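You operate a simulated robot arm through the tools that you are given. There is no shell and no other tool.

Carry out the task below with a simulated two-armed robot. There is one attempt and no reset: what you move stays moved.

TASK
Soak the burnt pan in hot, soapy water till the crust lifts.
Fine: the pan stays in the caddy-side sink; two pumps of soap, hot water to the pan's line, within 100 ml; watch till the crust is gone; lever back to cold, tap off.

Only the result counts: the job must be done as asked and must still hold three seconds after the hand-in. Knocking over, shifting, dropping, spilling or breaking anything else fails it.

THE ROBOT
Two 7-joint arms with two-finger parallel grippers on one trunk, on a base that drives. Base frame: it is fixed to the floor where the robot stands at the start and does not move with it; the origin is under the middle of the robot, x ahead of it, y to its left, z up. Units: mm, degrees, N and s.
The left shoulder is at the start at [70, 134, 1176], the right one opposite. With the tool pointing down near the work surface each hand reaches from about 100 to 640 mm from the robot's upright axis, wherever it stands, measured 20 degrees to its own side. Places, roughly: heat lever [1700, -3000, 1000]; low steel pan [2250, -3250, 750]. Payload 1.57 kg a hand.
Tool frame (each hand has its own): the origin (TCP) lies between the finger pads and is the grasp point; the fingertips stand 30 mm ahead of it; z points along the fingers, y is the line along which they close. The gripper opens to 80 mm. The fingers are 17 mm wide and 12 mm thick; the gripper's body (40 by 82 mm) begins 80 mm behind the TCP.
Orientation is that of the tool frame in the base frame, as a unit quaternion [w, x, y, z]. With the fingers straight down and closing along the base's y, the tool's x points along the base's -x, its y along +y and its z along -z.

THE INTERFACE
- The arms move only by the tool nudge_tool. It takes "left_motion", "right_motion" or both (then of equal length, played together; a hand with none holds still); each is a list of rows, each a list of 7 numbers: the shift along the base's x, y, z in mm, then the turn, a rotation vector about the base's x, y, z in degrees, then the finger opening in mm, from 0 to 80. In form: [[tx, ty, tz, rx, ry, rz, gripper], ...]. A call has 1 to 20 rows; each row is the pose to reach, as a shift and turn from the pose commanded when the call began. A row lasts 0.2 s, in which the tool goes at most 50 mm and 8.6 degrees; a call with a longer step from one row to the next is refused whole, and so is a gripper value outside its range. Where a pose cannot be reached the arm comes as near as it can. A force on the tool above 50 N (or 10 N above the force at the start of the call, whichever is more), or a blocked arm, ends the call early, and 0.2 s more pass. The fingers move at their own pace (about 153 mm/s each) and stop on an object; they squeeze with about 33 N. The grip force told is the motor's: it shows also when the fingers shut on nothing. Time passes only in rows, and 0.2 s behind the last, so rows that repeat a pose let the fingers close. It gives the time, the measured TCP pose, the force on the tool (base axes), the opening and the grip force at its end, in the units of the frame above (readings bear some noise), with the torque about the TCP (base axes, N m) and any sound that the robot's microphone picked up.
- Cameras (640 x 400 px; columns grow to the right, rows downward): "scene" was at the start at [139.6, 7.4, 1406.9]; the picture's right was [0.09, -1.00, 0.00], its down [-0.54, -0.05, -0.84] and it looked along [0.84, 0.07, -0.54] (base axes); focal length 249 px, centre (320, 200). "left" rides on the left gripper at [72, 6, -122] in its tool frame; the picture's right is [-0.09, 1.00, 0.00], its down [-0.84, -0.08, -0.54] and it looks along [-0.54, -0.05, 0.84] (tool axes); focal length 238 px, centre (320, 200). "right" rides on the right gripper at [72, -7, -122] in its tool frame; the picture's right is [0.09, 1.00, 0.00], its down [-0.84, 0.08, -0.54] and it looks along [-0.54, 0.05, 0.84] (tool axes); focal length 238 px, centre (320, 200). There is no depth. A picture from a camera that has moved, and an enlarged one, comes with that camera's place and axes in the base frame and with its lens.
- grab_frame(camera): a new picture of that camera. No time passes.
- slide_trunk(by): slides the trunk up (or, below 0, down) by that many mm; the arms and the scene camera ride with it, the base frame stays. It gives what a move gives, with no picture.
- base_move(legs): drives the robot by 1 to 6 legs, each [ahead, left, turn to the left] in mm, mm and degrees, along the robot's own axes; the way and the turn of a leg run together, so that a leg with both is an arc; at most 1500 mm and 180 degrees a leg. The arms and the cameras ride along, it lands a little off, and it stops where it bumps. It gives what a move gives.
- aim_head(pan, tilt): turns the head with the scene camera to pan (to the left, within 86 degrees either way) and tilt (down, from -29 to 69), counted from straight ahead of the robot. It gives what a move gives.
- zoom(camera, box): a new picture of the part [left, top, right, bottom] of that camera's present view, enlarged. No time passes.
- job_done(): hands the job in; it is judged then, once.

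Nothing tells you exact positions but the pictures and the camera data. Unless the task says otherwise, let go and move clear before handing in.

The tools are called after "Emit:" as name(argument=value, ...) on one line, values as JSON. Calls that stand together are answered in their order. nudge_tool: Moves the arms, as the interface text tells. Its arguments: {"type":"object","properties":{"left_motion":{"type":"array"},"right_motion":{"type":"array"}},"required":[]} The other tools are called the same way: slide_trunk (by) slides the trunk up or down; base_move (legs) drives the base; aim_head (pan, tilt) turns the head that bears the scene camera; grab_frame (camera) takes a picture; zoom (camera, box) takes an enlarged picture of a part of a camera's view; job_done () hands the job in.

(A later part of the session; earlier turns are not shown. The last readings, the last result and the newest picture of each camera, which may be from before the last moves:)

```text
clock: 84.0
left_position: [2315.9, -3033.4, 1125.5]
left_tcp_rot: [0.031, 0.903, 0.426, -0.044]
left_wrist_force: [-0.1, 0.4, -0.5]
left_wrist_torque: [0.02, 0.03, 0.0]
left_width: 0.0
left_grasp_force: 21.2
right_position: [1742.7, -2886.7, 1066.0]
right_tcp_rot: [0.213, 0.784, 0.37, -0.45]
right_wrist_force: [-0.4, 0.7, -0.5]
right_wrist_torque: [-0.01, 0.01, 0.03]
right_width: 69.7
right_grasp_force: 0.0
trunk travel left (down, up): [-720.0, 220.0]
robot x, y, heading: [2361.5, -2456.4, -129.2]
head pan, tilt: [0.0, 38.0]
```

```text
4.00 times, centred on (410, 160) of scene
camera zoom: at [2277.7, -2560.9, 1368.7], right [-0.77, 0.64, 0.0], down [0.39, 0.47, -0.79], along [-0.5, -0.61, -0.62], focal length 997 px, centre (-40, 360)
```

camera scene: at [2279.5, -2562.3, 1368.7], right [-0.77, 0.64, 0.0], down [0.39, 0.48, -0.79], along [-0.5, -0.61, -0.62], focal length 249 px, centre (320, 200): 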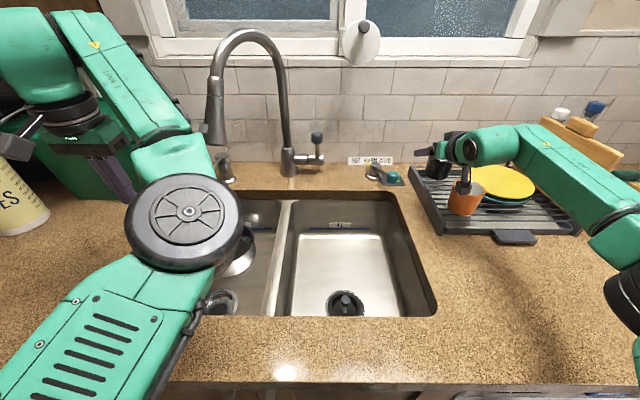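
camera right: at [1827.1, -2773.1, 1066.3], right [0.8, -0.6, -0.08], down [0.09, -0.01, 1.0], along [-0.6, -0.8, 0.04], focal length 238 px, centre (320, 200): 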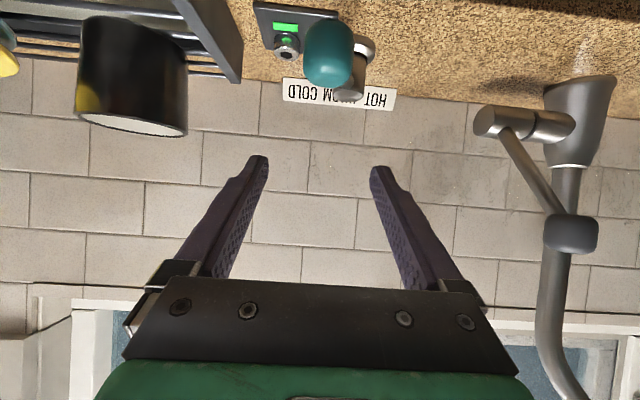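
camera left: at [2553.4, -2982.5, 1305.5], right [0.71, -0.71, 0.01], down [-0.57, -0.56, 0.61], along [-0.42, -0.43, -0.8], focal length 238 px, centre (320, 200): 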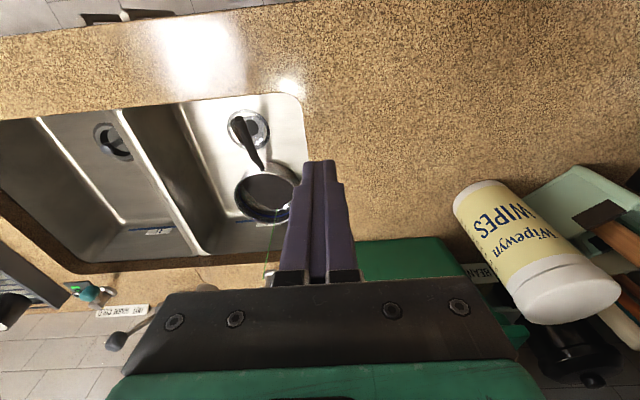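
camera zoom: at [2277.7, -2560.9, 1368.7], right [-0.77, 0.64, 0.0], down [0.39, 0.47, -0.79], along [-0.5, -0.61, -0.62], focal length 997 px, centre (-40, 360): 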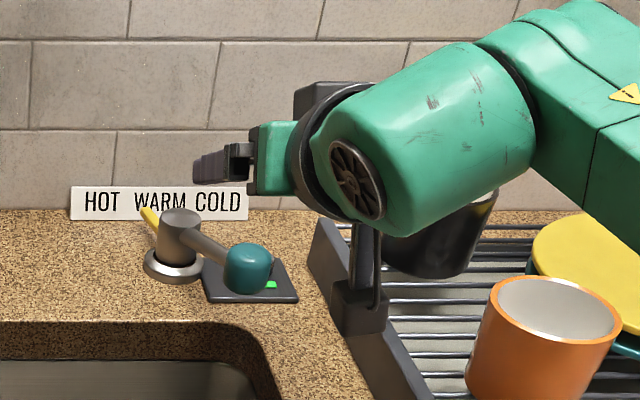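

Emit:
nudge_tool(right_motion=[[0, 0, -30, 0, 0, 0, 70], [0, 0, -60, 0, 0, 0, 70], [0, 0, -81, 0, 0, 0, 70], [0, 0, -81, 0, 0, 0, 46], [0, 0, -81, 0, 0, 0, 46]])

Emit:
nudge_tool(right_motion=[[-8, 8, 0, 0, 0, 0, 46], [-18, 14, 0, 0, 0, 0, 46], [-28, 18, 0, 0, 0, 0, 46], [-38, 22, 0, 0, 0, 0, 46]])

Emit:
grab_frame(camera="right")

Emit:
zoom(camera="scene", box=[330, 110, 490, 210])

```text
clock: 85.2
left_position: [2316.6, -3032.9, 1125.6]
left_tcp_rot: [0.031, 0.903, 0.426, -0.044]
left_wrist_force: [0.0, 0.7, -0.4]
left_wrist_torque: [-0.04, -0.03, 0.02]
left_width: 0.0
left_grasp_force: 21.0
right_position: [1740.6, -2888.0, 984.1]
right_tcp_rot: [0.213, 0.784, 0.37, -0.451]
right_wrist_force: [0.3, 0.0, 0.0]
right_wrist_torque: [0.0, -0.03, 0.0]
right_width: 46.2
right_grasp_force: 0.0
trunk travel left (down, up): [-720.0, 220.0]
robot x, y, heading: [2365.5, -2456.7, -129.5]
head pan, tilt: [0.0, 38.0]
```

```text
clock: 86.2
left_position: [2316.7, -3033.2, 1126.0]
left_tcp_rot: [0.031, 0.903, 0.427, -0.044]
left_wrist_force: [0.5, -0.3, -0.3]
left_wrist_torque: [-0.01, 0.03, 0.02]
left_width: 0.0
left_grasp_force: 21.1
right_position: [1704.4, -2866.4, 985.4]
right_tcp_rot: [0.213, 0.784, 0.37, -0.451]
right_wrist_force: [0.4, -1.1, 0.0]
right_wrist_torque: [-0.03, 0.04, 0.02]
right_width: 46.6
right_grasp_force: 0.9
trunk travel left (down, up): [-720.0, 220.0]
robot x, y, heading: [2365.4, -2454.2, -129.8]
head pan, tilt: [0.0, 38.0]
```

```text
taken
camera right: at [1788.9, -2752.5, 985.7], right [0.8, -0.6, -0.08], down [0.09, -0.01, 1.0], along [-0.59, -0.8, 0.04], focal length 238 px, centre (320, 200)
```

right: 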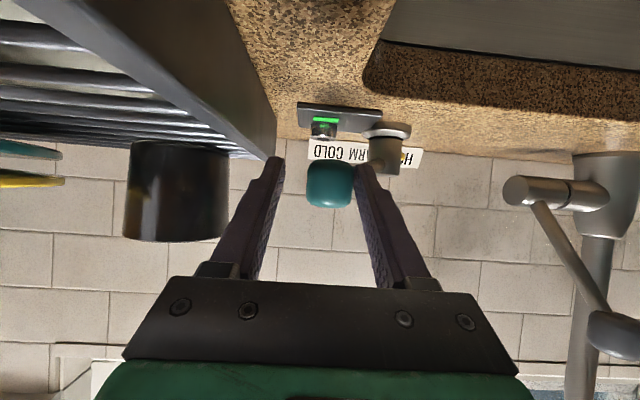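

```text
4.00 times, centred on (410, 160) of scene
camera zoom: at [2278.0, -2561.4, 1368.7], right [-0.77, 0.64, 0.0], down [0.39, 0.48, -0.79], along [-0.5, -0.61, -0.62], focal length 997 px, centre (-40, 360)
```

zoom: 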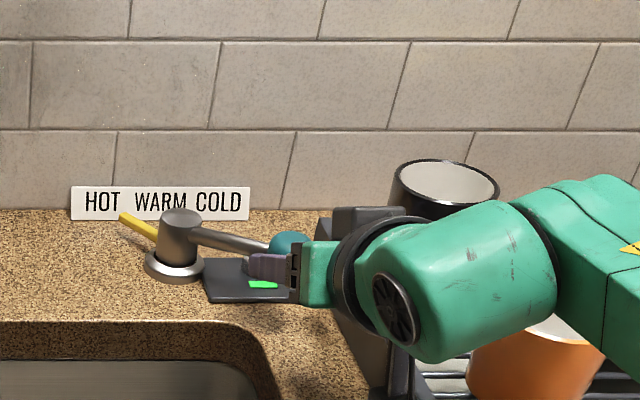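

Emit:
nudge_tool(right_motion=[[-4, 0, 0, 0, 0, 0, 46], [-8, -1, 0, 0, 0, 0, 46]])

Emit:
zoom(camera="right", box=[240, 80, 480, 230])

Emit:
zoom(camera="scene", box=[330, 110, 490, 210])

```text
clock: 86.8
left_position: [2316.4, -3034.3, 1125.5]
left_tcp_rot: [0.031, 0.902, 0.427, -0.044]
left_wrist_force: [0.5, -0.5, -0.7]
left_wrist_torque: [-0.01, 0.02, -0.01]
left_width: 0.1
left_grasp_force: 22.0
right_position: [1698.7, -2867.1, 985.4]
right_tcp_rot: [0.214, 0.783, 0.372, -0.45]
right_wrist_force: [4.2, -1.2, -0.2]
right_wrist_torque: [0.0, -0.03, 0.11]
right_width: 48.9
right_grasp_force: 2.1
trunk travel left (down, up): [-720.0, 220.0]
robot x, y, heading: [2363.2, -2457.3, -129.3]
head pan, tilt: [0.0, 38.0]
```

```text
2.67 times, centred on (360, 155) of right
camera zoom: at [1783.3, -2753.9, 985.6], right [0.8, -0.6, -0.08], down [0.09, -0.01, 1.0], along [-0.59, -0.8, 0.04], focal length 636 px, centre (213, 320)
```

zoom: 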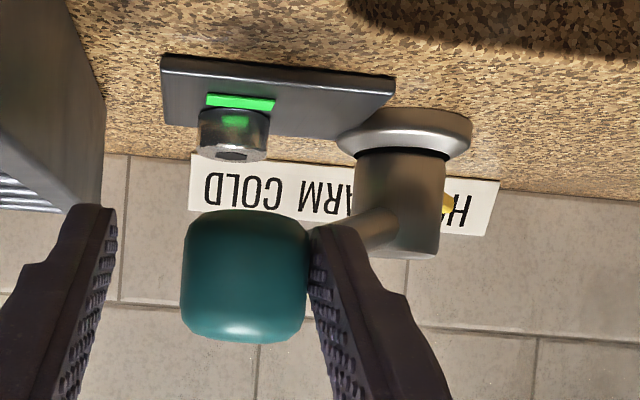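

```text
4.00 times, centred on (410, 160) of scene
camera zoom: at [2279.5, -2561.9, 1368.8], right [-0.77, 0.64, 0.0], down [0.39, 0.48, -0.79], along [-0.5, -0.61, -0.62], focal length 997 px, centre (-40, 360)
```

zoom: 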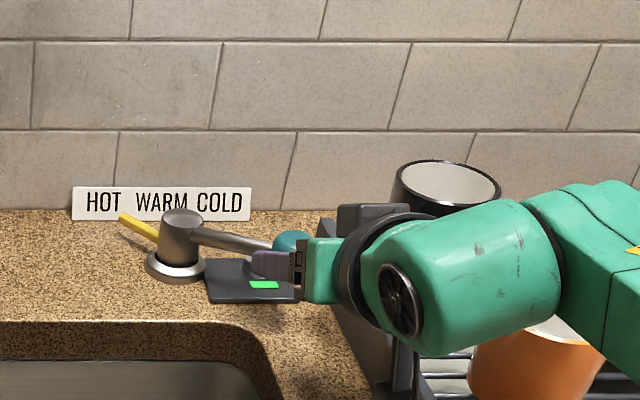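

The lever has reached its end stop at HOT. I release and lift clear, then look at the flow lever.

Emit:
nudge_tool(right_motion=[[6, -1, 0, 0, 0, 0, 54], [6, -1, 10, 0, 0, 0, 54], [8, -2, 40, 0, 0, 0, 54], [10, -4, 80, 0, 0, 0, 54], [25, 0, 110, 0, 0, 0, 54]])

Emit:
grab_frame(camera="right")

Emit:
zoom(camera="scene", box=[330, 110, 490, 210])

```text
clock: 88.0
left_position: [2316.6, -3033.0, 1125.6]
left_tcp_rot: [0.031, 0.903, 0.427, -0.043]
left_wrist_force: [-0.4, 0.6, 0.0]
left_wrist_torque: [-0.02, -0.03, -0.02]
left_width: 0.0
left_grasp_force: 21.6
right_position: [1725.8, -2866.6, 1095.1]
right_tcp_rot: [0.213, 0.784, 0.371, -0.451]
right_wrist_force: [0.4, 0.1, 0.1]
right_wrist_torque: [-0.02, -0.04, 0.0]
right_width: 53.9
right_grasp_force: 0.2
trunk travel left (down, up): [-720.0, 220.0]
robot x, y, heading: [2358.7, -2455.6, -129.4]
head pan, tilt: [0.0, 38.0]
```

```text
taken
camera right: at [1810.2, -2752.9, 1096.1], right [0.8, -0.6, -0.08], down [0.09, -0.01, 1.0], along [-0.6, -0.8, 0.04], focal length 238 px, centre (320, 200)
```

right: 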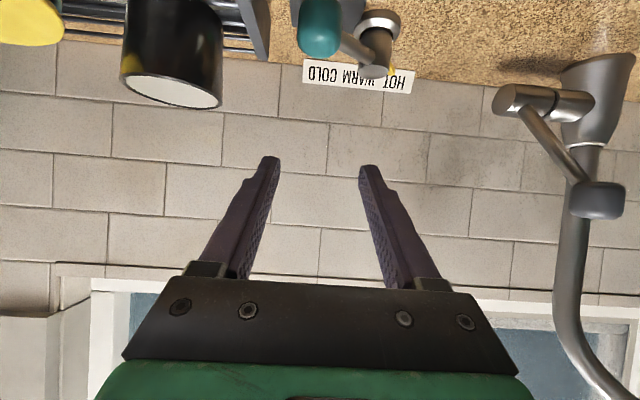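

```text
4.00 times, centred on (410, 160) of scene
camera zoom: at [2279.2, -2560.7, 1368.8], right [-0.77, 0.64, 0.0], down [0.39, 0.47, -0.79], along [-0.5, -0.61, -0.62], focal length 997 px, centre (-40, 360)
```

zoom: 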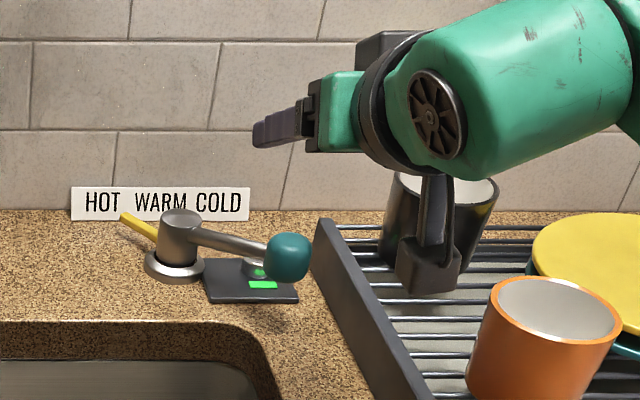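

Emit:
nudge_tool(right_motion=[[24, 29, 5, 0, 0, 0, 70], [48, 58, 10, 0, 0, 0, 70], [72, 87, 15, 0, 0, 0, 70], [96, 116, 20, 0, 0, 0, 70]])

Emit:
base_move(legs=[[0, 170, -0.4]])

Emit:
aim_head(pan=5, tilt=40)

Emit:
grab_frame(camera="scene")

Emit:
grab_frame(camera="right")

Emit:
grab_frame(camera="left")

```text
clock: 89.0
left_position: [2316.4, -3032.6, 1126.7]
left_tcp_rot: [0.032, 0.903, 0.427, -0.045]
left_wrist_force: [0.7, 0.4, -0.2]
left_wrist_torque: [-0.02, 0.03, -0.03]
left_width: 0.2
left_grasp_force: 21.3
right_position: [1816.5, -2746.4, 1114.4]
right_tcp_rot: [0.212, 0.784, 0.369, -0.452]
right_wrist_force: [0.7, 0.0, -0.5]
right_wrist_torque: [0.05, -0.01, -0.02]
right_width: 70.1
right_grasp_force: 0.2
trunk travel left (down, up): [-720.0, 220.0]
robot x, y, heading: [2362.9, -2453.9, -129.7]
head pan, tilt: [0.0, 38.0]
```

```text
clock: 90.5
left_position: [2441.0, -3140.8, 1126.5]
left_tcp_rot: [0.032, 0.905, 0.422, -0.045]
left_wrist_force: [0.2, -0.4, -0.7]
left_wrist_torque: [-0.01, -0.02, 0.0]
left_width: 0.0
left_grasp_force: 21.5
right_position: [1943.4, -2852.9, 1112.0]
right_tcp_rot: [0.211, 0.786, 0.366, -0.451]
right_wrist_force: [-0.7, 1.0, 0.0]
right_wrist_torque: [-0.01, -0.01, -0.01]
right_width: 70.1
right_grasp_force: 0.1
trunk travel left (down, up): [-720.0, 220.0]
robot x, y, heading: [2496.9, -2562.9, -129.9]
head pan, tilt: [0.0, 38.0]
```

```text
clock: 91.1
left_position: [2441.9, -3142.3, 1125.1]
left_tcp_rot: [0.032, 0.905, 0.422, -0.044]
left_wrist_force: [0.0, -0.8, 0.1]
left_wrist_torque: [0.01, 0.02, -0.02]
left_width: 0.0
left_grasp_force: 21.5
right_position: [1944.8, -2853.3, 1113.4]
right_tcp_rot: [0.211, 0.785, 0.367, -0.452]
right_wrist_force: [1.1, 0.0, -0.3]
right_wrist_torque: [0.01, 0.0, 0.0]
right_width: 69.8
right_grasp_force: 0.1
trunk travel left (down, up): [-720.0, 220.0]
robot x, y, heading: [2498.4, -2563.1, -129.9]
head pan, tilt: [5.0, 40.0]
```

```text
taken
camera scene: at [2415.0, -2673.0, 1365.7], right [-0.82, 0.57, 0.0], down [0.37, 0.53, -0.77], along [-0.44, -0.63, -0.64], focal length 249 px, centre (320, 200)
```

scene: 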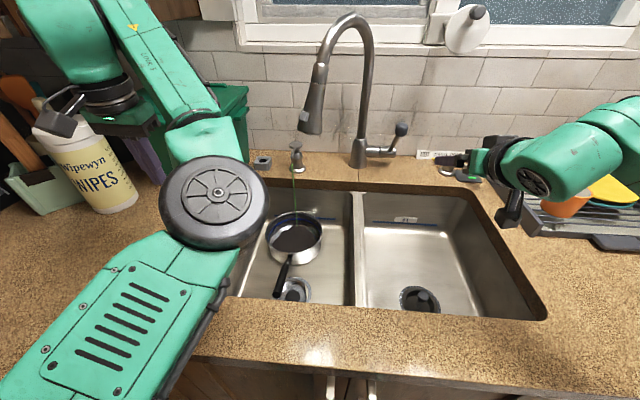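

```text
taken
camera right: at [2030.8, -2741.0, 1114.1], right [0.79, -0.6, -0.08], down [0.09, -0.01, 1.0], along [-0.6, -0.8, 0.04], focal length 238 px, centre (320, 200)
```

right: 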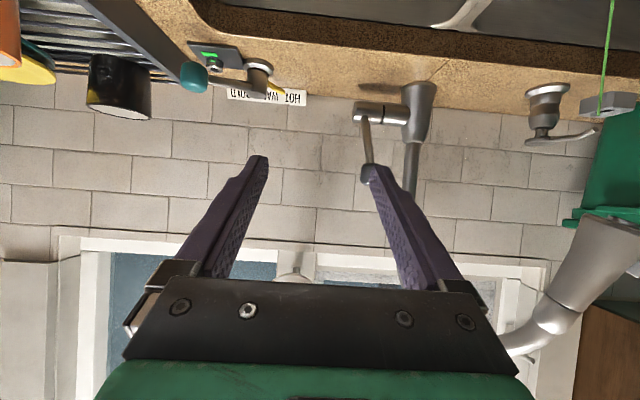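

```text
taken
camera left: at [2500.5, -3080.0, 1239.2], right [0.71, -0.71, 0.03], down [-0.57, -0.54, 0.63], along [-0.43, -0.46, -0.78], focal length 238 px, centre (320, 200)
```

left: 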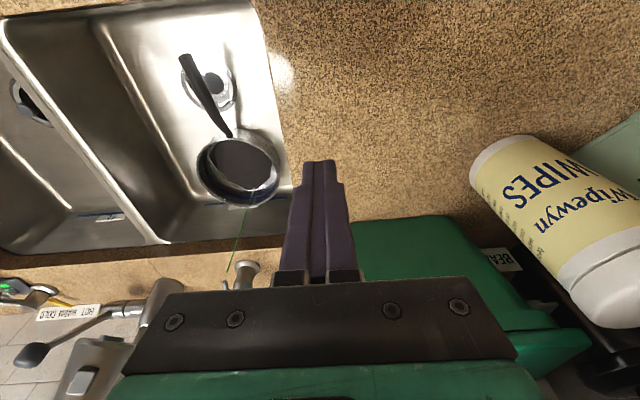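

Emit:
nudge_tool(right_motion=[[-3.4, -37.9, 8, 0, 0, 0, 70], [-6.8, -75.8, 14, 0, 0, 0, 70], [-10.3, -113.7, 17, 0, 0, 0, 70], [-13.7, -151.7, 17, 0, 0, 0, 70]])

Emit:
grab_frame(camera="right")

Emit:
grab_frame(camera="scene")

```text
clock: 92.1
left_position: [2441.7, -3143.6, 1124.5]
left_tcp_rot: [0.03, 0.905, 0.422, -0.044]
left_wrist_force: [0.7, 0.5, -0.6]
left_wrist_torque: [0.05, 0.0, 0.04]
left_width: 0.1
left_grasp_force: 21.3
right_position: [1930.5, -3005.8, 1131.5]
right_tcp_rot: [0.21, 0.786, 0.368, -0.451]
right_wrist_force: [0.4, -1.1, -0.4]
right_wrist_torque: [0.02, 0.01, 0.0]
right_width: 70.1
right_grasp_force: 0.1
trunk travel left (down, up): [-720.0, 220.0]
robot x, y, heading: [2498.1, -2563.7, -129.9]
head pan, tilt: [5.0, 40.0]
```

```text
taken
camera right: at [2016.5, -2893.8, 1131.5], right [0.79, -0.6, -0.08], down [0.09, -0.02, 1.0], along [-0.6, -0.8, 0.04], focal length 238 px, centre (320, 200)
```

right: 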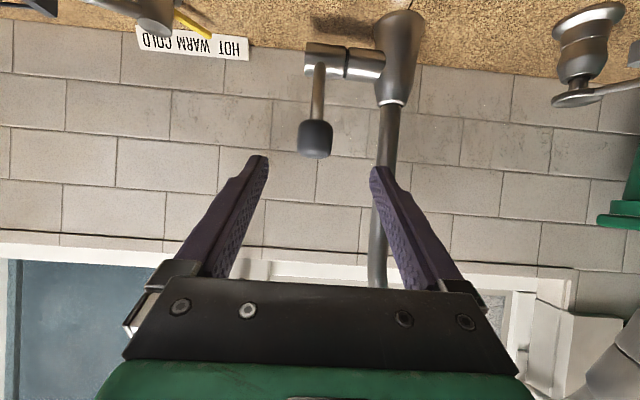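

```text
taken
camera scene: at [2414.9, -2675.1, 1365.5], right [-0.82, 0.57, 0.0], down [0.37, 0.53, -0.77], along [-0.44, -0.63, -0.64], focal length 249 px, centre (320, 200)
```

scene: 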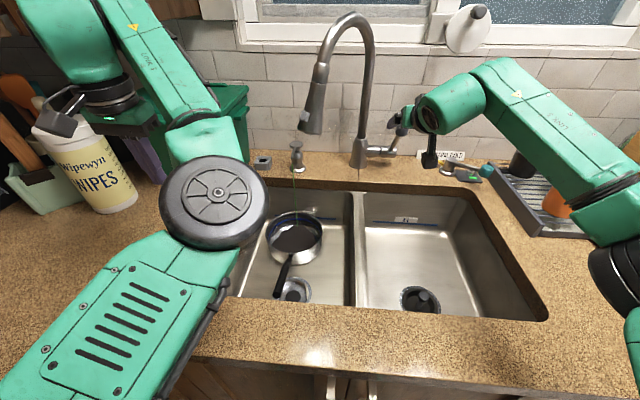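

Emit:
nudge_tool(right_motion=[[-15, -18, -15, 0, 0, 0, 70], [-30, -36, -30, 0, 0, 0, 70], [-46, -55, -44, 0, 0, 0, 70], [-46, -55, -44, 0, 0, 0, 40]])

Emit:
grab_frame(camera="right")

Emit:
zoom(camera="scene", box=[330, 70, 490, 190])

```text
clock: 93.1
left_position: [2441.5, -3141.7, 1126.8]
left_tcp_rot: [0.031, 0.905, 0.422, -0.044]
left_wrist_force: [0.8, 0.7, -0.4]
left_wrist_torque: [0.0, 0.02, -0.03]
left_width: 0.0
left_grasp_force: 21.5
right_position: [1883.0, -3057.7, 1085.6]
right_tcp_rot: [0.211, 0.785, 0.367, -0.452]
right_wrist_force: [0.1, 0.1, 0.8]
right_wrist_torque: [0.01, 0.01, -0.03]
right_width: 40.1
right_grasp_force: 0.1
trunk travel left (down, up): [-720.0, 220.0]
robot x, y, heading: [2494.9, -2563.0, -130.1]
head pan, tilt: [5.0, 40.0]
```

```text
taken
camera right: at [1969.2, -2944.7, 1086.2], right [0.79, -0.6, -0.08], down [0.09, -0.01, 1.0], along [-0.6, -0.8, 0.04], focal length 238 px, centre (320, 200)
```

right: 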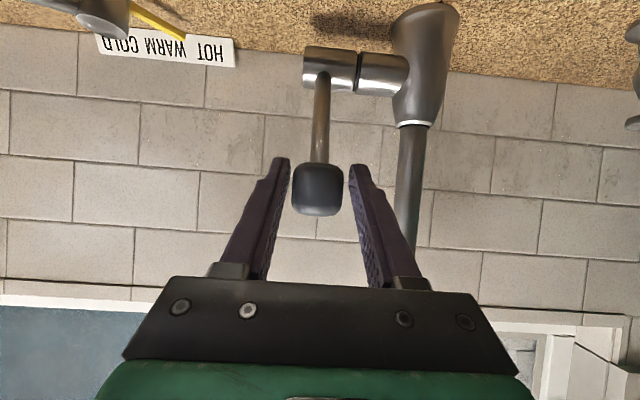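

```text
3.33 times, centred on (410, 130) of scene
camera zoom: at [2414.6, -2672.3, 1365.7], right [-0.82, 0.57, 0.0], down [0.37, 0.53, -0.77], along [-0.44, -0.63, -0.64], focal length 831 px, centre (20, 433)
```

zoom: 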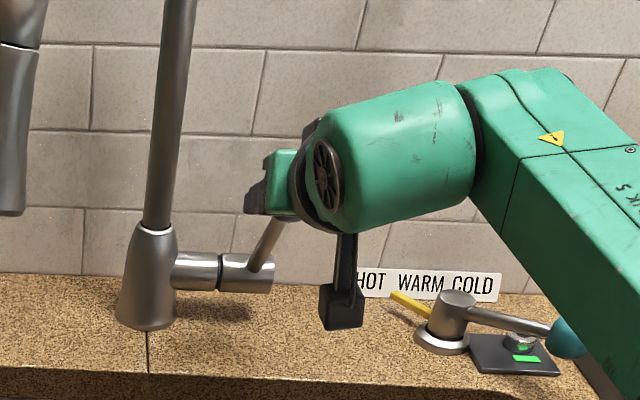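

Emit:
nudge_tool(right_motion=[[0, 0, 0, 0, 0, 0, 20], [0, 0, 0, 0, 0, 0, 20], [5.1, 6.1, -7.6, 0, 0, 0, 20]])

Emit:
grab_frame(camera="scene")

Emit:
grab_frame(camera="right")

```text
clock: 93.9
left_position: [2440.5, -3140.8, 1126.8]
left_tcp_rot: [0.031, 0.905, 0.422, -0.044]
left_wrist_force: [-0.8, 0.7, -0.1]
left_wrist_torque: [-0.02, 0.0, -0.01]
left_width: 0.0
left_grasp_force: 21.7
right_position: [1887.2, -3052.1, 1080.1]
right_tcp_rot: [0.211, 0.785, 0.366, -0.452]
right_wrist_force: [-7.2, -0.9, 4.6]
right_wrist_torque: [-0.89, 0.68, 0.09]
right_width: 31.3
right_grasp_force: 39.7
trunk travel left (down, up): [-720.0, 220.0]
robot x, y, heading: [2495.1, -2563.1, -130.1]
head pan, tilt: [5.0, 40.0]
```

```text
taken
camera scene: at [2413.1, -2671.6, 1365.8], right [-0.82, 0.57, 0.0], down [0.37, 0.53, -0.77], along [-0.44, -0.63, -0.64], focal length 249 px, centre (320, 200)
```

scene: 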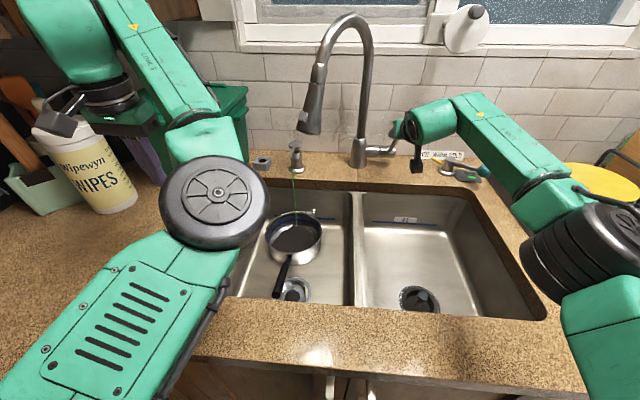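

```text
taken
camera right: at [1973.0, -2938.3, 1079.8], right [0.79, -0.6, -0.08], down [0.09, -0.01, 1.0], along [-0.6, -0.8, 0.05], focal length 238 px, centre (320, 200)
```

right: 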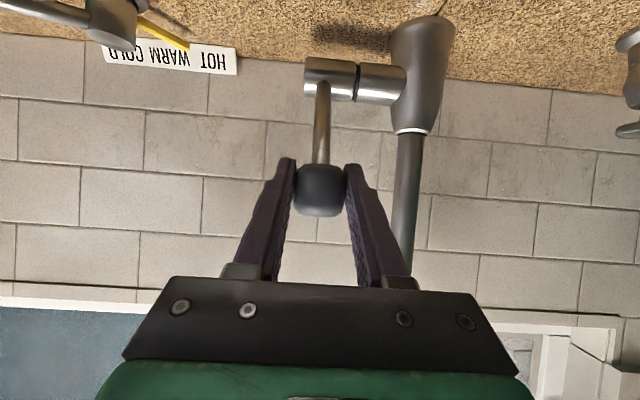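

Emit:
nudge_tool(right_motion=[[-5.1, -6.1, 7.6, 0, 0, 0, 20], [-11, -13.4, 14, 0, 0, 0, 20]])

Emit:
grab_frame(camera="scene")

```text
clock: 94.5
left_position: [2441.6, -3138.3, 1126.5]
left_tcp_rot: [0.032, 0.905, 0.423, -0.044]
left_wrist_force: [0.5, -0.3, 0.4]
left_wrist_torque: [0.01, 0.0, 0.01]
left_width: 0.1
left_grasp_force: 21.1
right_position: [1878.8, -3061.6, 1090.2]
right_tcp_rot: [0.21, 0.787, 0.367, -0.449]
right_wrist_force: [10.4, 20.9, -15.1]
right_wrist_torque: [0.16, -0.13, -0.04]
right_width: 31.8
right_grasp_force: 40.2
trunk travel left (down, up): [-720.0, 220.0]
robot x, y, heading: [2493.8, -2561.2, -130.0]
head pan, tilt: [5.0, 40.0]
```

```text
taken
camera scene: at [2415.0, -2668.8, 1365.6], right [-0.82, 0.57, 0.0], down [0.37, 0.52, -0.77], along [-0.44, -0.63, -0.64], focal length 249 px, centre (320, 200)
```

scene: 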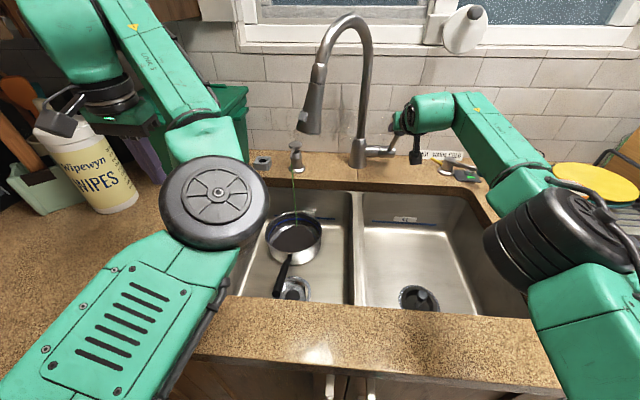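

Emit:
nudge_tool(right_motion=[[10, 12, -14, 0, 0, 0, 20], [19.5, 23.3, -28.8, 0, 0, 0, 20]])

Emit:
grab_frame(camera="scene")

Emit:
zoom(camera="scene", box=[250, 60, 450, 280])

```text
clock: 95.1
left_position: [2438.4, -3140.3, 1126.0]
left_tcp_rot: [0.034, 0.905, 0.422, -0.043]
left_wrist_force: [-0.7, -0.1, -0.2]
left_wrist_torque: [-0.01, -0.01, -0.02]
left_width: 0.0
left_grasp_force: 21.6
right_position: [1894.6, -3041.5, 1065.7]
right_tcp_rot: [0.212, 0.786, 0.364, -0.452]
right_wrist_force: [-13.1, 3.6, 6.9]
right_wrist_torque: [-0.86, 0.77, -0.08]
right_width: 31.4
right_grasp_force: 40.1
trunk travel left (down, up): [-720.0, 220.0]
robot x, y, heading: [2494.4, -2565.5, -130.1]
head pan, tilt: [5.0, 40.0]
```

```text
taken
camera scene: at [2411.5, -2670.4, 1366.0], right [-0.82, 0.57, 0.0], down [0.37, 0.53, -0.77], along [-0.44, -0.63, -0.64], focal length 249 px, centre (320, 200)
```

scene: 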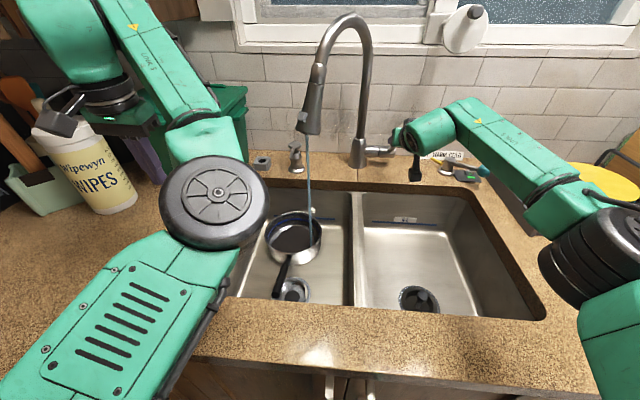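

```text
1.82 times, centred on (350, 170) of scene
camera zoom: at [2411.5, -2670.4, 1366.0], right [-0.82, 0.57, 0.0], down [0.37, 0.53, -0.77], along [-0.44, -0.63, -0.64], focal length 453 px, centre (266, 254)
```

zoom: 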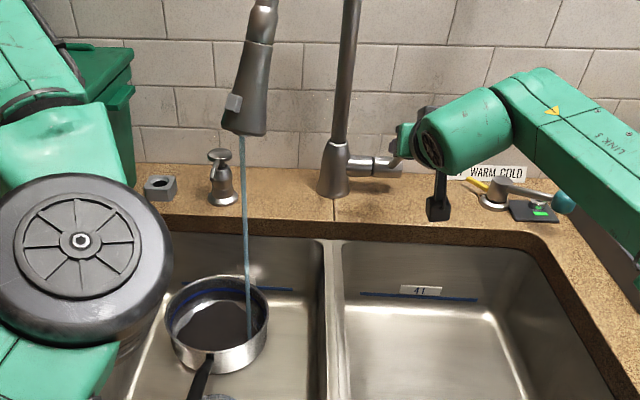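

Water is running straight into the pan. I'll hold in short steps and watch the level against the blue line.

Emit:
nudge_tool(right_motion=[[0, 0, 0, 0, 0, 0, 20], [0, 0, 0, 0, 0, 0, 20], [0, 0, 0, 0, 0, 0, 20], [0, 0, 0, 0, 0, 0, 20]])

Emit:
zoom(camera="scene", box=[255, 200, 335, 265])

Emit:
zoom(camera="left", box=[170, 110, 310, 220])

```text
clock: 96.1
left_position: [2438.8, -3139.3, 1127.4]
left_tcp_rot: [0.032, 0.905, 0.422, -0.044]
left_wrist_force: [-0.3, 0.8, 0.3]
left_wrist_torque: [-0.02, -0.01, -0.02]
left_width: 0.1
left_grasp_force: 21.7
right_position: [1896.7, -3041.4, 1063.9]
right_tcp_rot: [0.212, 0.786, 0.366, -0.451]
right_wrist_force: [-14.4, 5.7, 5.8]
right_wrist_torque: [-0.84, 0.76, -0.09]
right_width: 31.4
right_grasp_force: 40.8
trunk travel left (down, up): [-720.0, 220.0]
robot x, y, heading: [2493.4, -2560.9, -130.3]
head pan, tilt: [5.0, 40.0]
```

```text
6.15 times, centred on (295, 232) of scene
camera zoom: at [2411.6, -2668.9, 1365.8], right [-0.82, 0.57, 0.0], down [0.37, 0.52, -0.77], along [-0.44, -0.63, -0.64], focal length 1533 px, centre (474, 0)
```

zoom: 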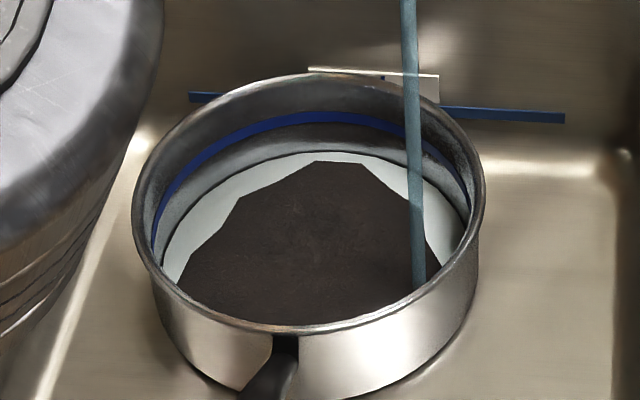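

```text
3.64 times, centred on (240, 165) of left
camera zoom: at [2497.4, -3076.4, 1240.9], right [0.71, -0.71, 0.03], down [-0.57, -0.54, 0.63], along [-0.43, -0.46, -0.78], focal length 867 px, centre (611, 327)
```

zoom: 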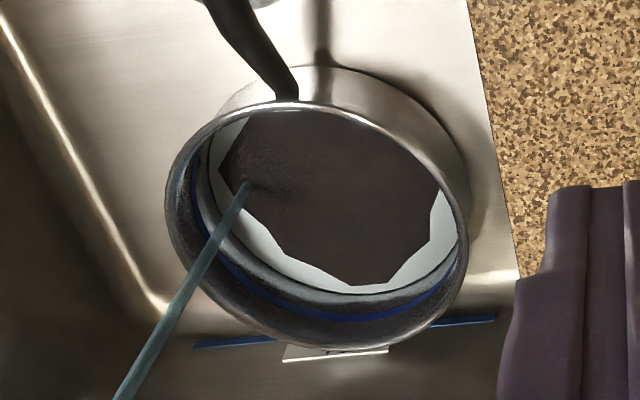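

Emit:
nudge_tool(right_motion=[[0, 0, 0, 0, 0, 0, 20], [0, 0, 0, 0, 0, 0, 20], [0, 0, 0, 0, 0, 0, 20], [0, 0, 0, 0, 0, 0, 20], [0, 0, 0, 0, 0, 0, 20], [0, 0, 0, 0, 0, 0, 20], [0, 0, 0, 0, 0, 0, 20], [0, 0, 0, 0, 0, 0, 20], [0, 0, 0, 0, 0, 0, 20]])

Emit:
zoom(camera="scene", box=[255, 200, 335, 265])

Emit:
zoom(camera="left", box=[170, 110, 310, 220])

```text
clock: 98.1
left_position: [2438.8, -3138.6, 1127.7]
left_tcp_rot: [0.033, 0.905, 0.422, -0.044]
left_wrist_force: [-0.2, 0.9, 0.0]
left_wrist_torque: [0.01, -0.01, -0.01]
left_width: 0.0
left_grasp_force: 20.6
right_position: [1896.2, -3040.6, 1063.9]
right_tcp_rot: [0.212, 0.786, 0.365, -0.451]
right_wrist_force: [-11.8, 9.5, 3.4]
right_wrist_torque: [-0.28, 0.26, -0.06]
right_width: 31.3
right_grasp_force: 40.2
trunk travel left (down, up): [-720.0, 220.0]
robot x, y, heading: [2495.4, -2561.8, -130.1]
head pan, tilt: [5.0, 40.0]
```

```text
6.15 times, centred on (295, 232) of scene
camera zoom: at [2411.4, -2668.5, 1365.8], right [-0.82, 0.57, 0.0], down [0.37, 0.52, -0.77], along [-0.44, -0.63, -0.64], focal length 1533 px, centre (474, 0)
```

zoom: 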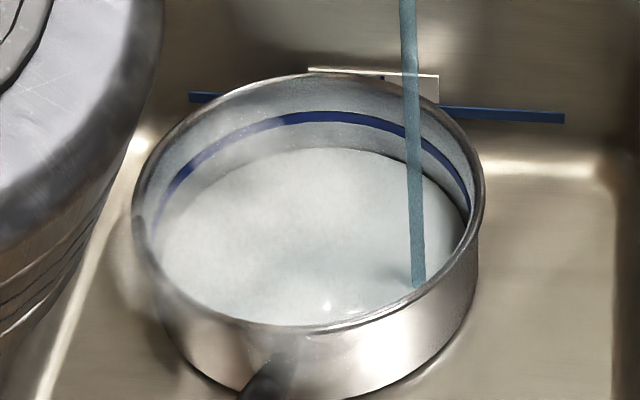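

```text
3.64 times, centred on (240, 165) of left
camera zoom: at [2497.1, -3076.0, 1241.1], right [0.71, -0.71, 0.03], down [-0.57, -0.54, 0.63], along [-0.43, -0.46, -0.78], focal length 867 px, centre (611, 327)
```

zoom: 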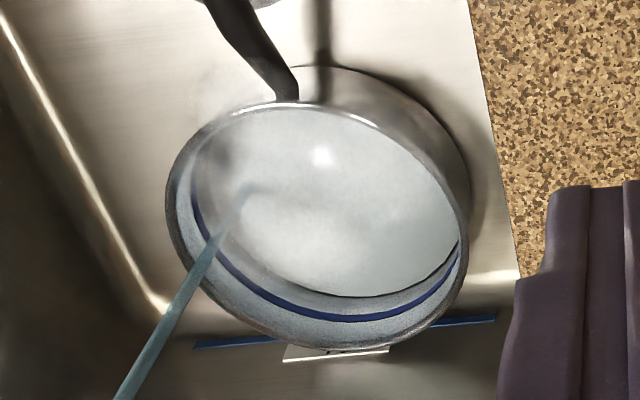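

Emit:
nudge_tool(right_motion=[[0, 0, 0, 0, 0, 0, 20], [0, 0, 0, 0, 0, 0, 20], [0, 0, 0, 0, 0, 0, 20], [0, 0, 0, 0, 0, 0, 20], [0, 0, 0, 0, 0, 0, 20], [0, 0, 0, 0, 0, 0, 20], [0, 0, 0, 0, 0, 0, 20], [0, 0, 0, 0, 0, 0, 20], [0, 0, 0, 0, 0, 0, 20], [0, 0, 0, 0, 0, 0, 20], [0, 0, 0, 0, 0, 0, 20], [0, 0, 0, 0, 0, 0, 20], [0, 0, 0, 0, 0, 0, 20], [0, 0, 0, 0, 0, 0, 20]])

Emit:
zoom(camera="scene", box=[255, 200, 335, 265])

Emit:
zoom(camera="left", box=[170, 110, 310, 220])

```text
clock: 101.1
left_position: [2438.8, -3138.3, 1126.9]
left_tcp_rot: [0.033, 0.905, 0.422, -0.043]
left_wrist_force: [-0.3, -0.6, 0.3]
left_wrist_torque: [-0.01, 0.0, 0.01]
left_width: 0.2
left_grasp_force: 21.9
right_position: [1896.5, -3041.0, 1062.7]
right_tcp_rot: [0.213, 0.786, 0.366, -0.451]
right_wrist_force: [-7.7, 13.0, -1.3]
right_wrist_torque: [0.34, -0.27, -0.11]
right_width: 31.4
right_grasp_force: 40.1
trunk travel left (down, up): [-720.0, 220.0]
robot x, y, heading: [2494.7, -2564.1, -130.2]
head pan, tilt: [5.0, 40.0]
```

```text
6.15 times, centred on (295, 232) of scene
camera zoom: at [2411.3, -2668.5, 1365.8], right [-0.82, 0.57, 0.0], down [0.37, 0.52, -0.77], along [-0.44, -0.63, -0.64], focal length 1533 px, centre (474, 0)
```

zoom: 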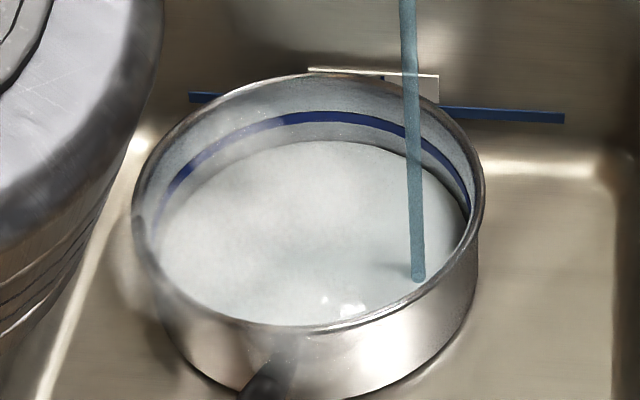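

```text
3.64 times, centred on (240, 165) of left
camera zoom: at [2497.1, -3076.0, 1241.1], right [0.71, -0.71, 0.03], down [-0.57, -0.54, 0.63], along [-0.43, -0.46, -0.78], focal length 867 px, centre (611, 327)
```

zoom: 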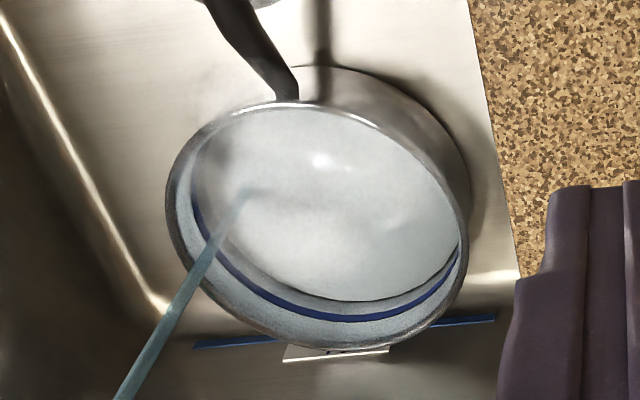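

Emit:
nudge_tool(right_motion=[[0, 0, 0, 0, 0, 0, 20], [0, 0, 0, 0, 0, 0, 20], [0, 0, 0, 0, 0, 0, 20], [0, 0, 0, 0, 0, 0, 20], [0, 0, 0, 0, 0, 0, 20], [0, 0, 0, 0, 0, 0, 20], [0, 0, 0, 0, 0, 0, 20], [0, 0, 0, 0, 0, 0, 20], [0, 0, 0, 0, 0, 0, 20], [0, 0, 0, 0, 0, 0, 20], [0, 0, 0, 0, 0, 0, 20], [0, 0, 0, 0, 0, 0, 20], [0, 0, 0, 0, 0, 0, 20], [0, 0, 0, 0, 0, 0, 20], [0, 0, 0, 0, 0, 0, 20], [0, 0, 0, 0, 0, 0, 20], [0, 0, 0, 0, 0, 0, 20], [0, 0, 0, 0, 0, 0, 20], [0, 0, 0, 0, 0, 0, 20]])

Emit:
zoom(camera="scene", box=[255, 200, 335, 265])

Emit:
zoom(camera="left", box=[170, 110, 310, 220])

```text
clock: 105.1
left_position: [2438.4, -3139.2, 1126.1]
left_tcp_rot: [0.033, 0.904, 0.423, -0.043]
left_wrist_force: [0.5, -0.3, 1.0]
left_wrist_torque: [0.02, 0.0, 0.02]
left_width: 0.0
left_grasp_force: 21.1
right_position: [1894.9, -3039.8, 1064.4]
right_tcp_rot: [0.212, 0.786, 0.366, -0.451]
right_wrist_force: [-9.6, 10.9, 0.5]
right_wrist_torque: [0.08, -0.07, -0.08]
right_width: 31.3
right_grasp_force: 39.8
trunk travel left (down, up): [-720.0, 220.0]
robot x, y, heading: [2495.5, -2564.7, -130.2]
head pan, tilt: [5.0, 40.0]
```

```text
6.15 times, centred on (295, 232) of scene
camera zoom: at [2411.2, -2668.7, 1365.8], right [-0.82, 0.57, 0.0], down [0.37, 0.52, -0.77], along [-0.44, -0.63, -0.64], focal length 1533 px, centre (474, 0)
```

zoom: 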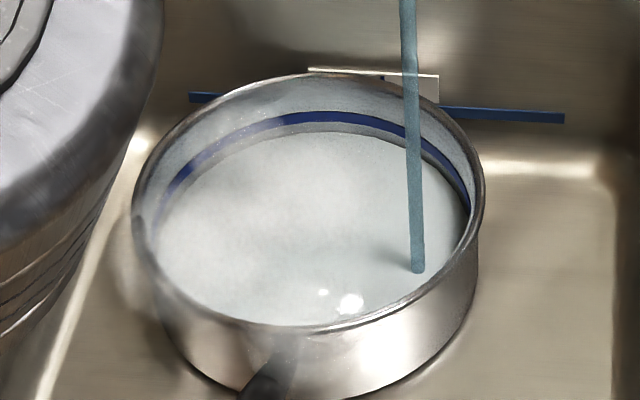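

```text
3.64 times, centred on (240, 165) of left
camera zoom: at [2497.0, -3076.1, 1241.0], right [0.71, -0.71, 0.03], down [-0.57, -0.54, 0.63], along [-0.43, -0.46, -0.78], focal length 867 px, centre (611, 327)
```

zoom: 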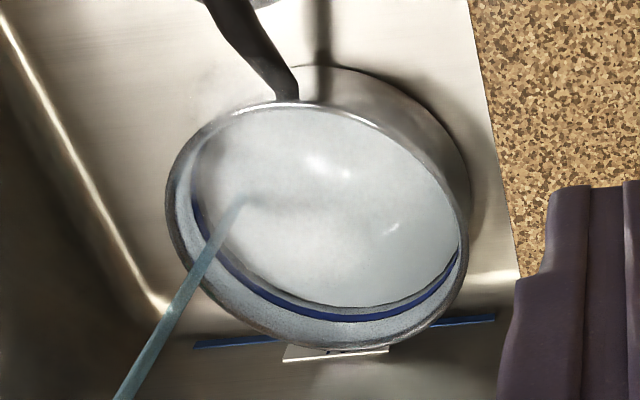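

Emit:
nudge_tool(right_motion=[[0, 0, 0, 0, 0, 0, 20], [0, 0, 0, 0, 0, 0, 20], [0, 0, 0, 0, 0, 0, 20], [0, 0, 0, 0, 0, 0, 20], [0, 0, 0, 0, 0, 0, 20], [0, 0, 0, 0, 0, 0, 20], [0, 0, 0, 0, 0, 0, 20], [0, 0, 0, 0, 0, 0, 20], [0, 0, 0, 0, 0, 0, 20], [0, 0, 0, 0, 0, 0, 20], [0, 0, 0, 0, 0, 0, 20], [0, 0, 0, 0, 0, 0, 20], [0, 0, 0, 0, 0, 0, 20], [0, 0, 0, 0, 0, 0, 20], [0, 0, 0, 0, 0, 0, 20], [0, 0, 0, 0, 0, 0, 20], [0, 0, 0, 0, 0, 0, 20]])

Emit:
zoom(camera="scene", box=[255, 200, 335, 265])

Emit:
zoom(camera="scene", box=[285, 205, 325, 235])

Emit:
zoom(camera="left", box=[200, 160, 280, 210])

```text
clock: 108.7
left_position: [2438.9, -3139.2, 1127.6]
left_tcp_rot: [0.034, 0.904, 0.423, -0.045]
left_wrist_force: [0.5, 0.1, -0.4]
left_wrist_torque: [0.01, 0.03, 0.0]
left_width: 0.0
left_grasp_force: 21.1
right_position: [1896.3, -3041.6, 1064.0]
right_tcp_rot: [0.212, 0.786, 0.365, -0.451]
right_wrist_force: [-11.5, 10.3, 1.9]
right_wrist_torque: [-0.13, 0.14, -0.08]
right_width: 31.1
right_grasp_force: 40.1
trunk travel left (down, up): [-720.0, 220.0]
robot x, y, heading: [2492.5, -2566.0, -129.8]
head pan, tilt: [5.0, 40.0]
```

```text
6.15 times, centred on (295, 232) of scene
camera zoom: at [2411.2, -2668.6, 1365.8], right [-0.82, 0.57, 0.0], down [0.37, 0.52, -0.77], along [-0.44, -0.63, -0.64], focal length 1533 px, centre (474, 0)
```

zoom: 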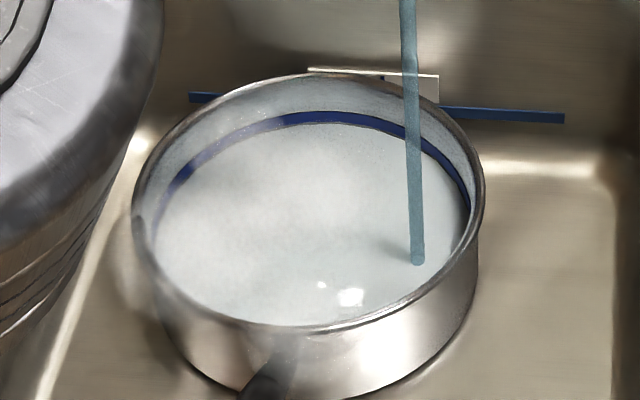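

```text
13.33 times, centred on (305, 220) of scene
camera zoom: at [2411.2, -2668.6, 1365.8], right [-0.82, 0.57, 0.0], down [0.37, 0.52, -0.77], along [-0.44, -0.63, -0.64], focal length 3322 px, centre (520, -67)
```

zoom: 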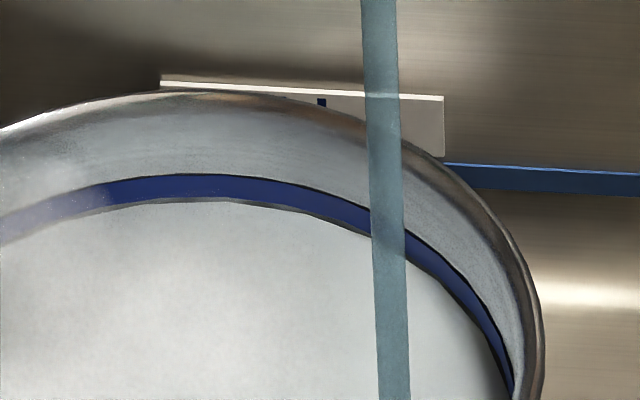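

```text
8.00 times, centred on (240, 185) of left
camera zoom: at [2497.0, -3076.1, 1241.0], right [0.71, -0.71, 0.03], down [-0.57, -0.54, 0.63], along [-0.43, -0.46, -0.78], focal length 1907 px, centre (960, 320)
```

zoom: 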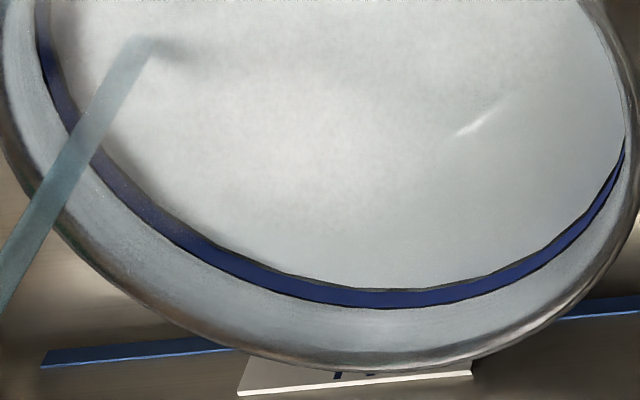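

Emit:
nudge_tool(right_motion=[[0, 0, 0, 0, 0, 0, 20], [0, 0, 0, 0, 0, 0, 20], [0, 0, 0, 0, 0, 0, 20], [0, 0, 0, 0, 0, 0, 20], [0, 0, 0, 0, 0, 0, 20], [0, 0, 0, 0, 0, 0, 20], [0, 0, 0, 0, 0, 0, 20], [0, 0, 0, 0, 0, 0, 20]])

Emit:
zoom(camera="scene", box=[285, 205, 325, 235])

Emit:
zoom(camera="left", box=[200, 160, 280, 210])

```text
clock: 110.5
left_position: [2439.3, -3138.3, 1127.3]
left_tcp_rot: [0.033, 0.905, 0.422, -0.043]
left_wrist_force: [0.3, 0.0, 0.1]
left_wrist_torque: [0.04, 0.02, 0.0]
left_width: 0.0
left_grasp_force: 21.3
right_position: [1895.6, -3041.5, 1063.9]
right_tcp_rot: [0.213, 0.786, 0.366, -0.451]
right_wrist_force: [-11.0, 10.8, 1.4]
right_wrist_torque: [-0.09, 0.17, -0.07]
right_width: 31.2
right_grasp_force: 40.2
trunk travel left (down, up): [-720.0, 220.0]
robot x, y, heading: [2493.4, -2565.4, -129.7]
head pan, tilt: [5.0, 40.0]
```

```text
13.33 times, centred on (305, 220) of scene
camera zoom: at [2411.2, -2668.6, 1365.8], right [-0.82, 0.57, 0.0], down [0.37, 0.52, -0.77], along [-0.44, -0.63, -0.64], focal length 3322 px, centre (520, -67)
```

zoom: 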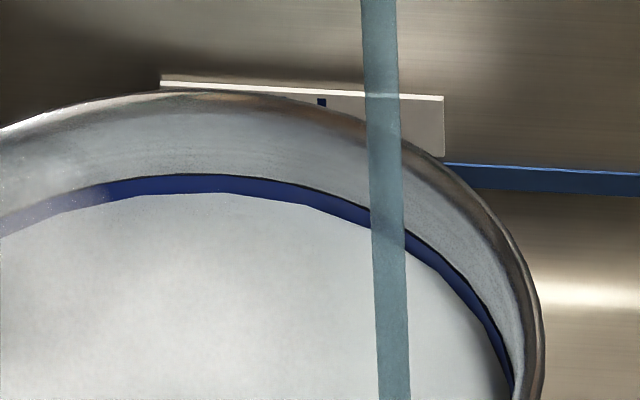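

```text
8.00 times, centred on (240, 185) of left
camera zoom: at [2497.0, -3076.1, 1241.0], right [0.71, -0.71, 0.03], down [-0.57, -0.54, 0.63], along [-0.43, -0.46, -0.78], focal length 1907 px, centre (960, 320)
```

zoom: 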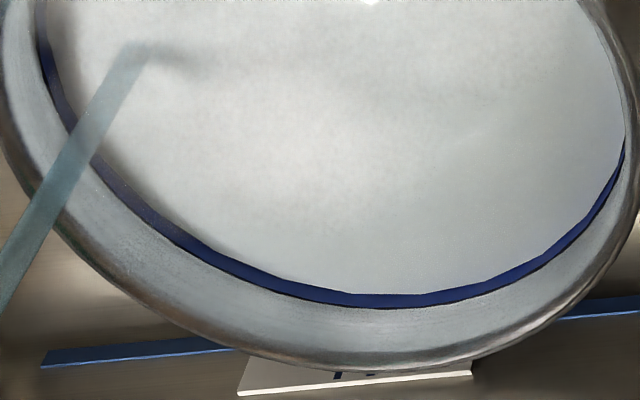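

Emit:
nudge_tool(right_motion=[[0, 0, 0, 0, 0, 0, 20], [0, 0, 0, 0, 0, 0, 20], [0, 0, 0, 0, 0, 0, 20], [0, 0, 0, 0, 0, 0, 20], [-9, -10.5, 13, 0, 0, 0, 20], [-17, -20, 26, 0, 0, 0, 20], [-18, -21.5, 27, 0, 0, 0, 20]])

Emit:
zoom(camera="scene", box=[285, 205, 325, 235])

Emit:
zoom(camera="left", box=[200, 160, 280, 210])

Emit:
grab_frame(camera="scene")

```text
clock: 112.1
left_position: [2438.0, -3139.1, 1125.9]
left_tcp_rot: [0.034, 0.905, 0.423, -0.042]
left_wrist_force: [0.8, 0.7, -0.4]
left_wrist_torque: [-0.01, 0.01, 0.01]
left_width: 0.2
left_grasp_force: 21.0
right_position: [1878.4, -3061.8, 1090.3]
right_tcp_rot: [0.212, 0.787, 0.365, -0.45]
right_wrist_force: [-8.6, 10.3, -3.9]
right_wrist_torque: [0.08, -0.06, 0.01]
right_width: 31.7
right_grasp_force: 13.4
trunk travel left (down, up): [-720.0, 220.0]
robot x, y, heading: [2496.3, -2566.7, -130.1]
head pan, tilt: [5.0, 40.0]
```

```text
13.33 times, centred on (305, 220) of scene
camera zoom: at [2410.5, -2669.5, 1365.6], right [-0.82, 0.57, 0.0], down [0.37, 0.52, -0.77], along [-0.44, -0.63, -0.64], focal length 3322 px, centre (520, -67)
```

zoom: 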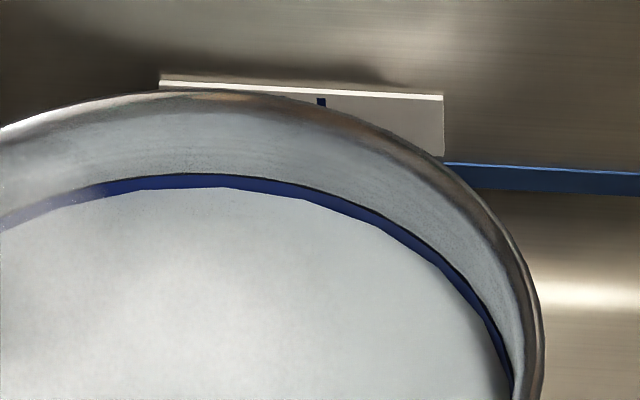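

```text
8.00 times, centred on (240, 185) of left
camera zoom: at [2496.4, -3076.9, 1240.6], right [0.71, -0.71, 0.03], down [-0.57, -0.54, 0.63], along [-0.42, -0.46, -0.78], focal length 1907 px, centre (960, 320)
```

zoom: 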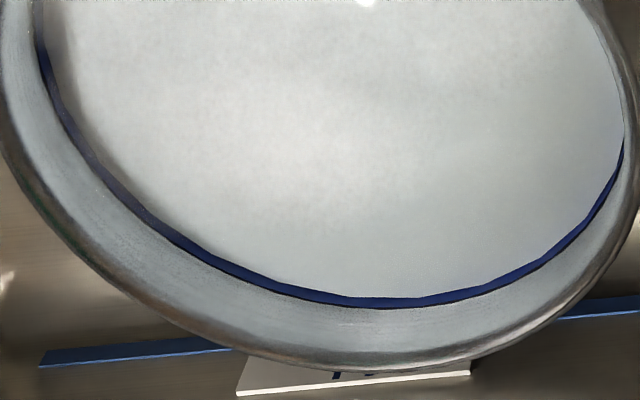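

```text
taken
camera scene: at [2410.5, -2669.5, 1365.6], right [-0.82, 0.57, 0.0], down [0.37, 0.52, -0.77], along [-0.44, -0.63, -0.64], focal length 249 px, centre (320, 200)
```

scene: 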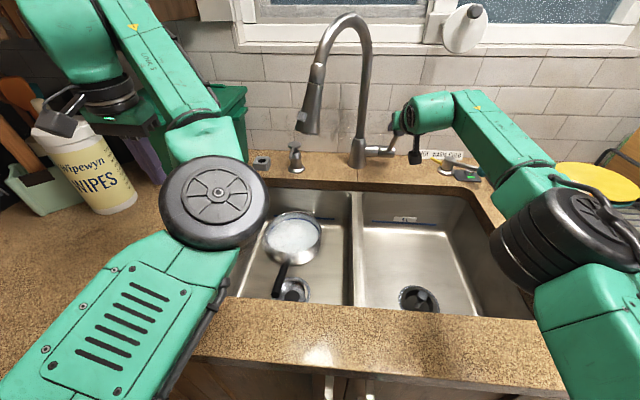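

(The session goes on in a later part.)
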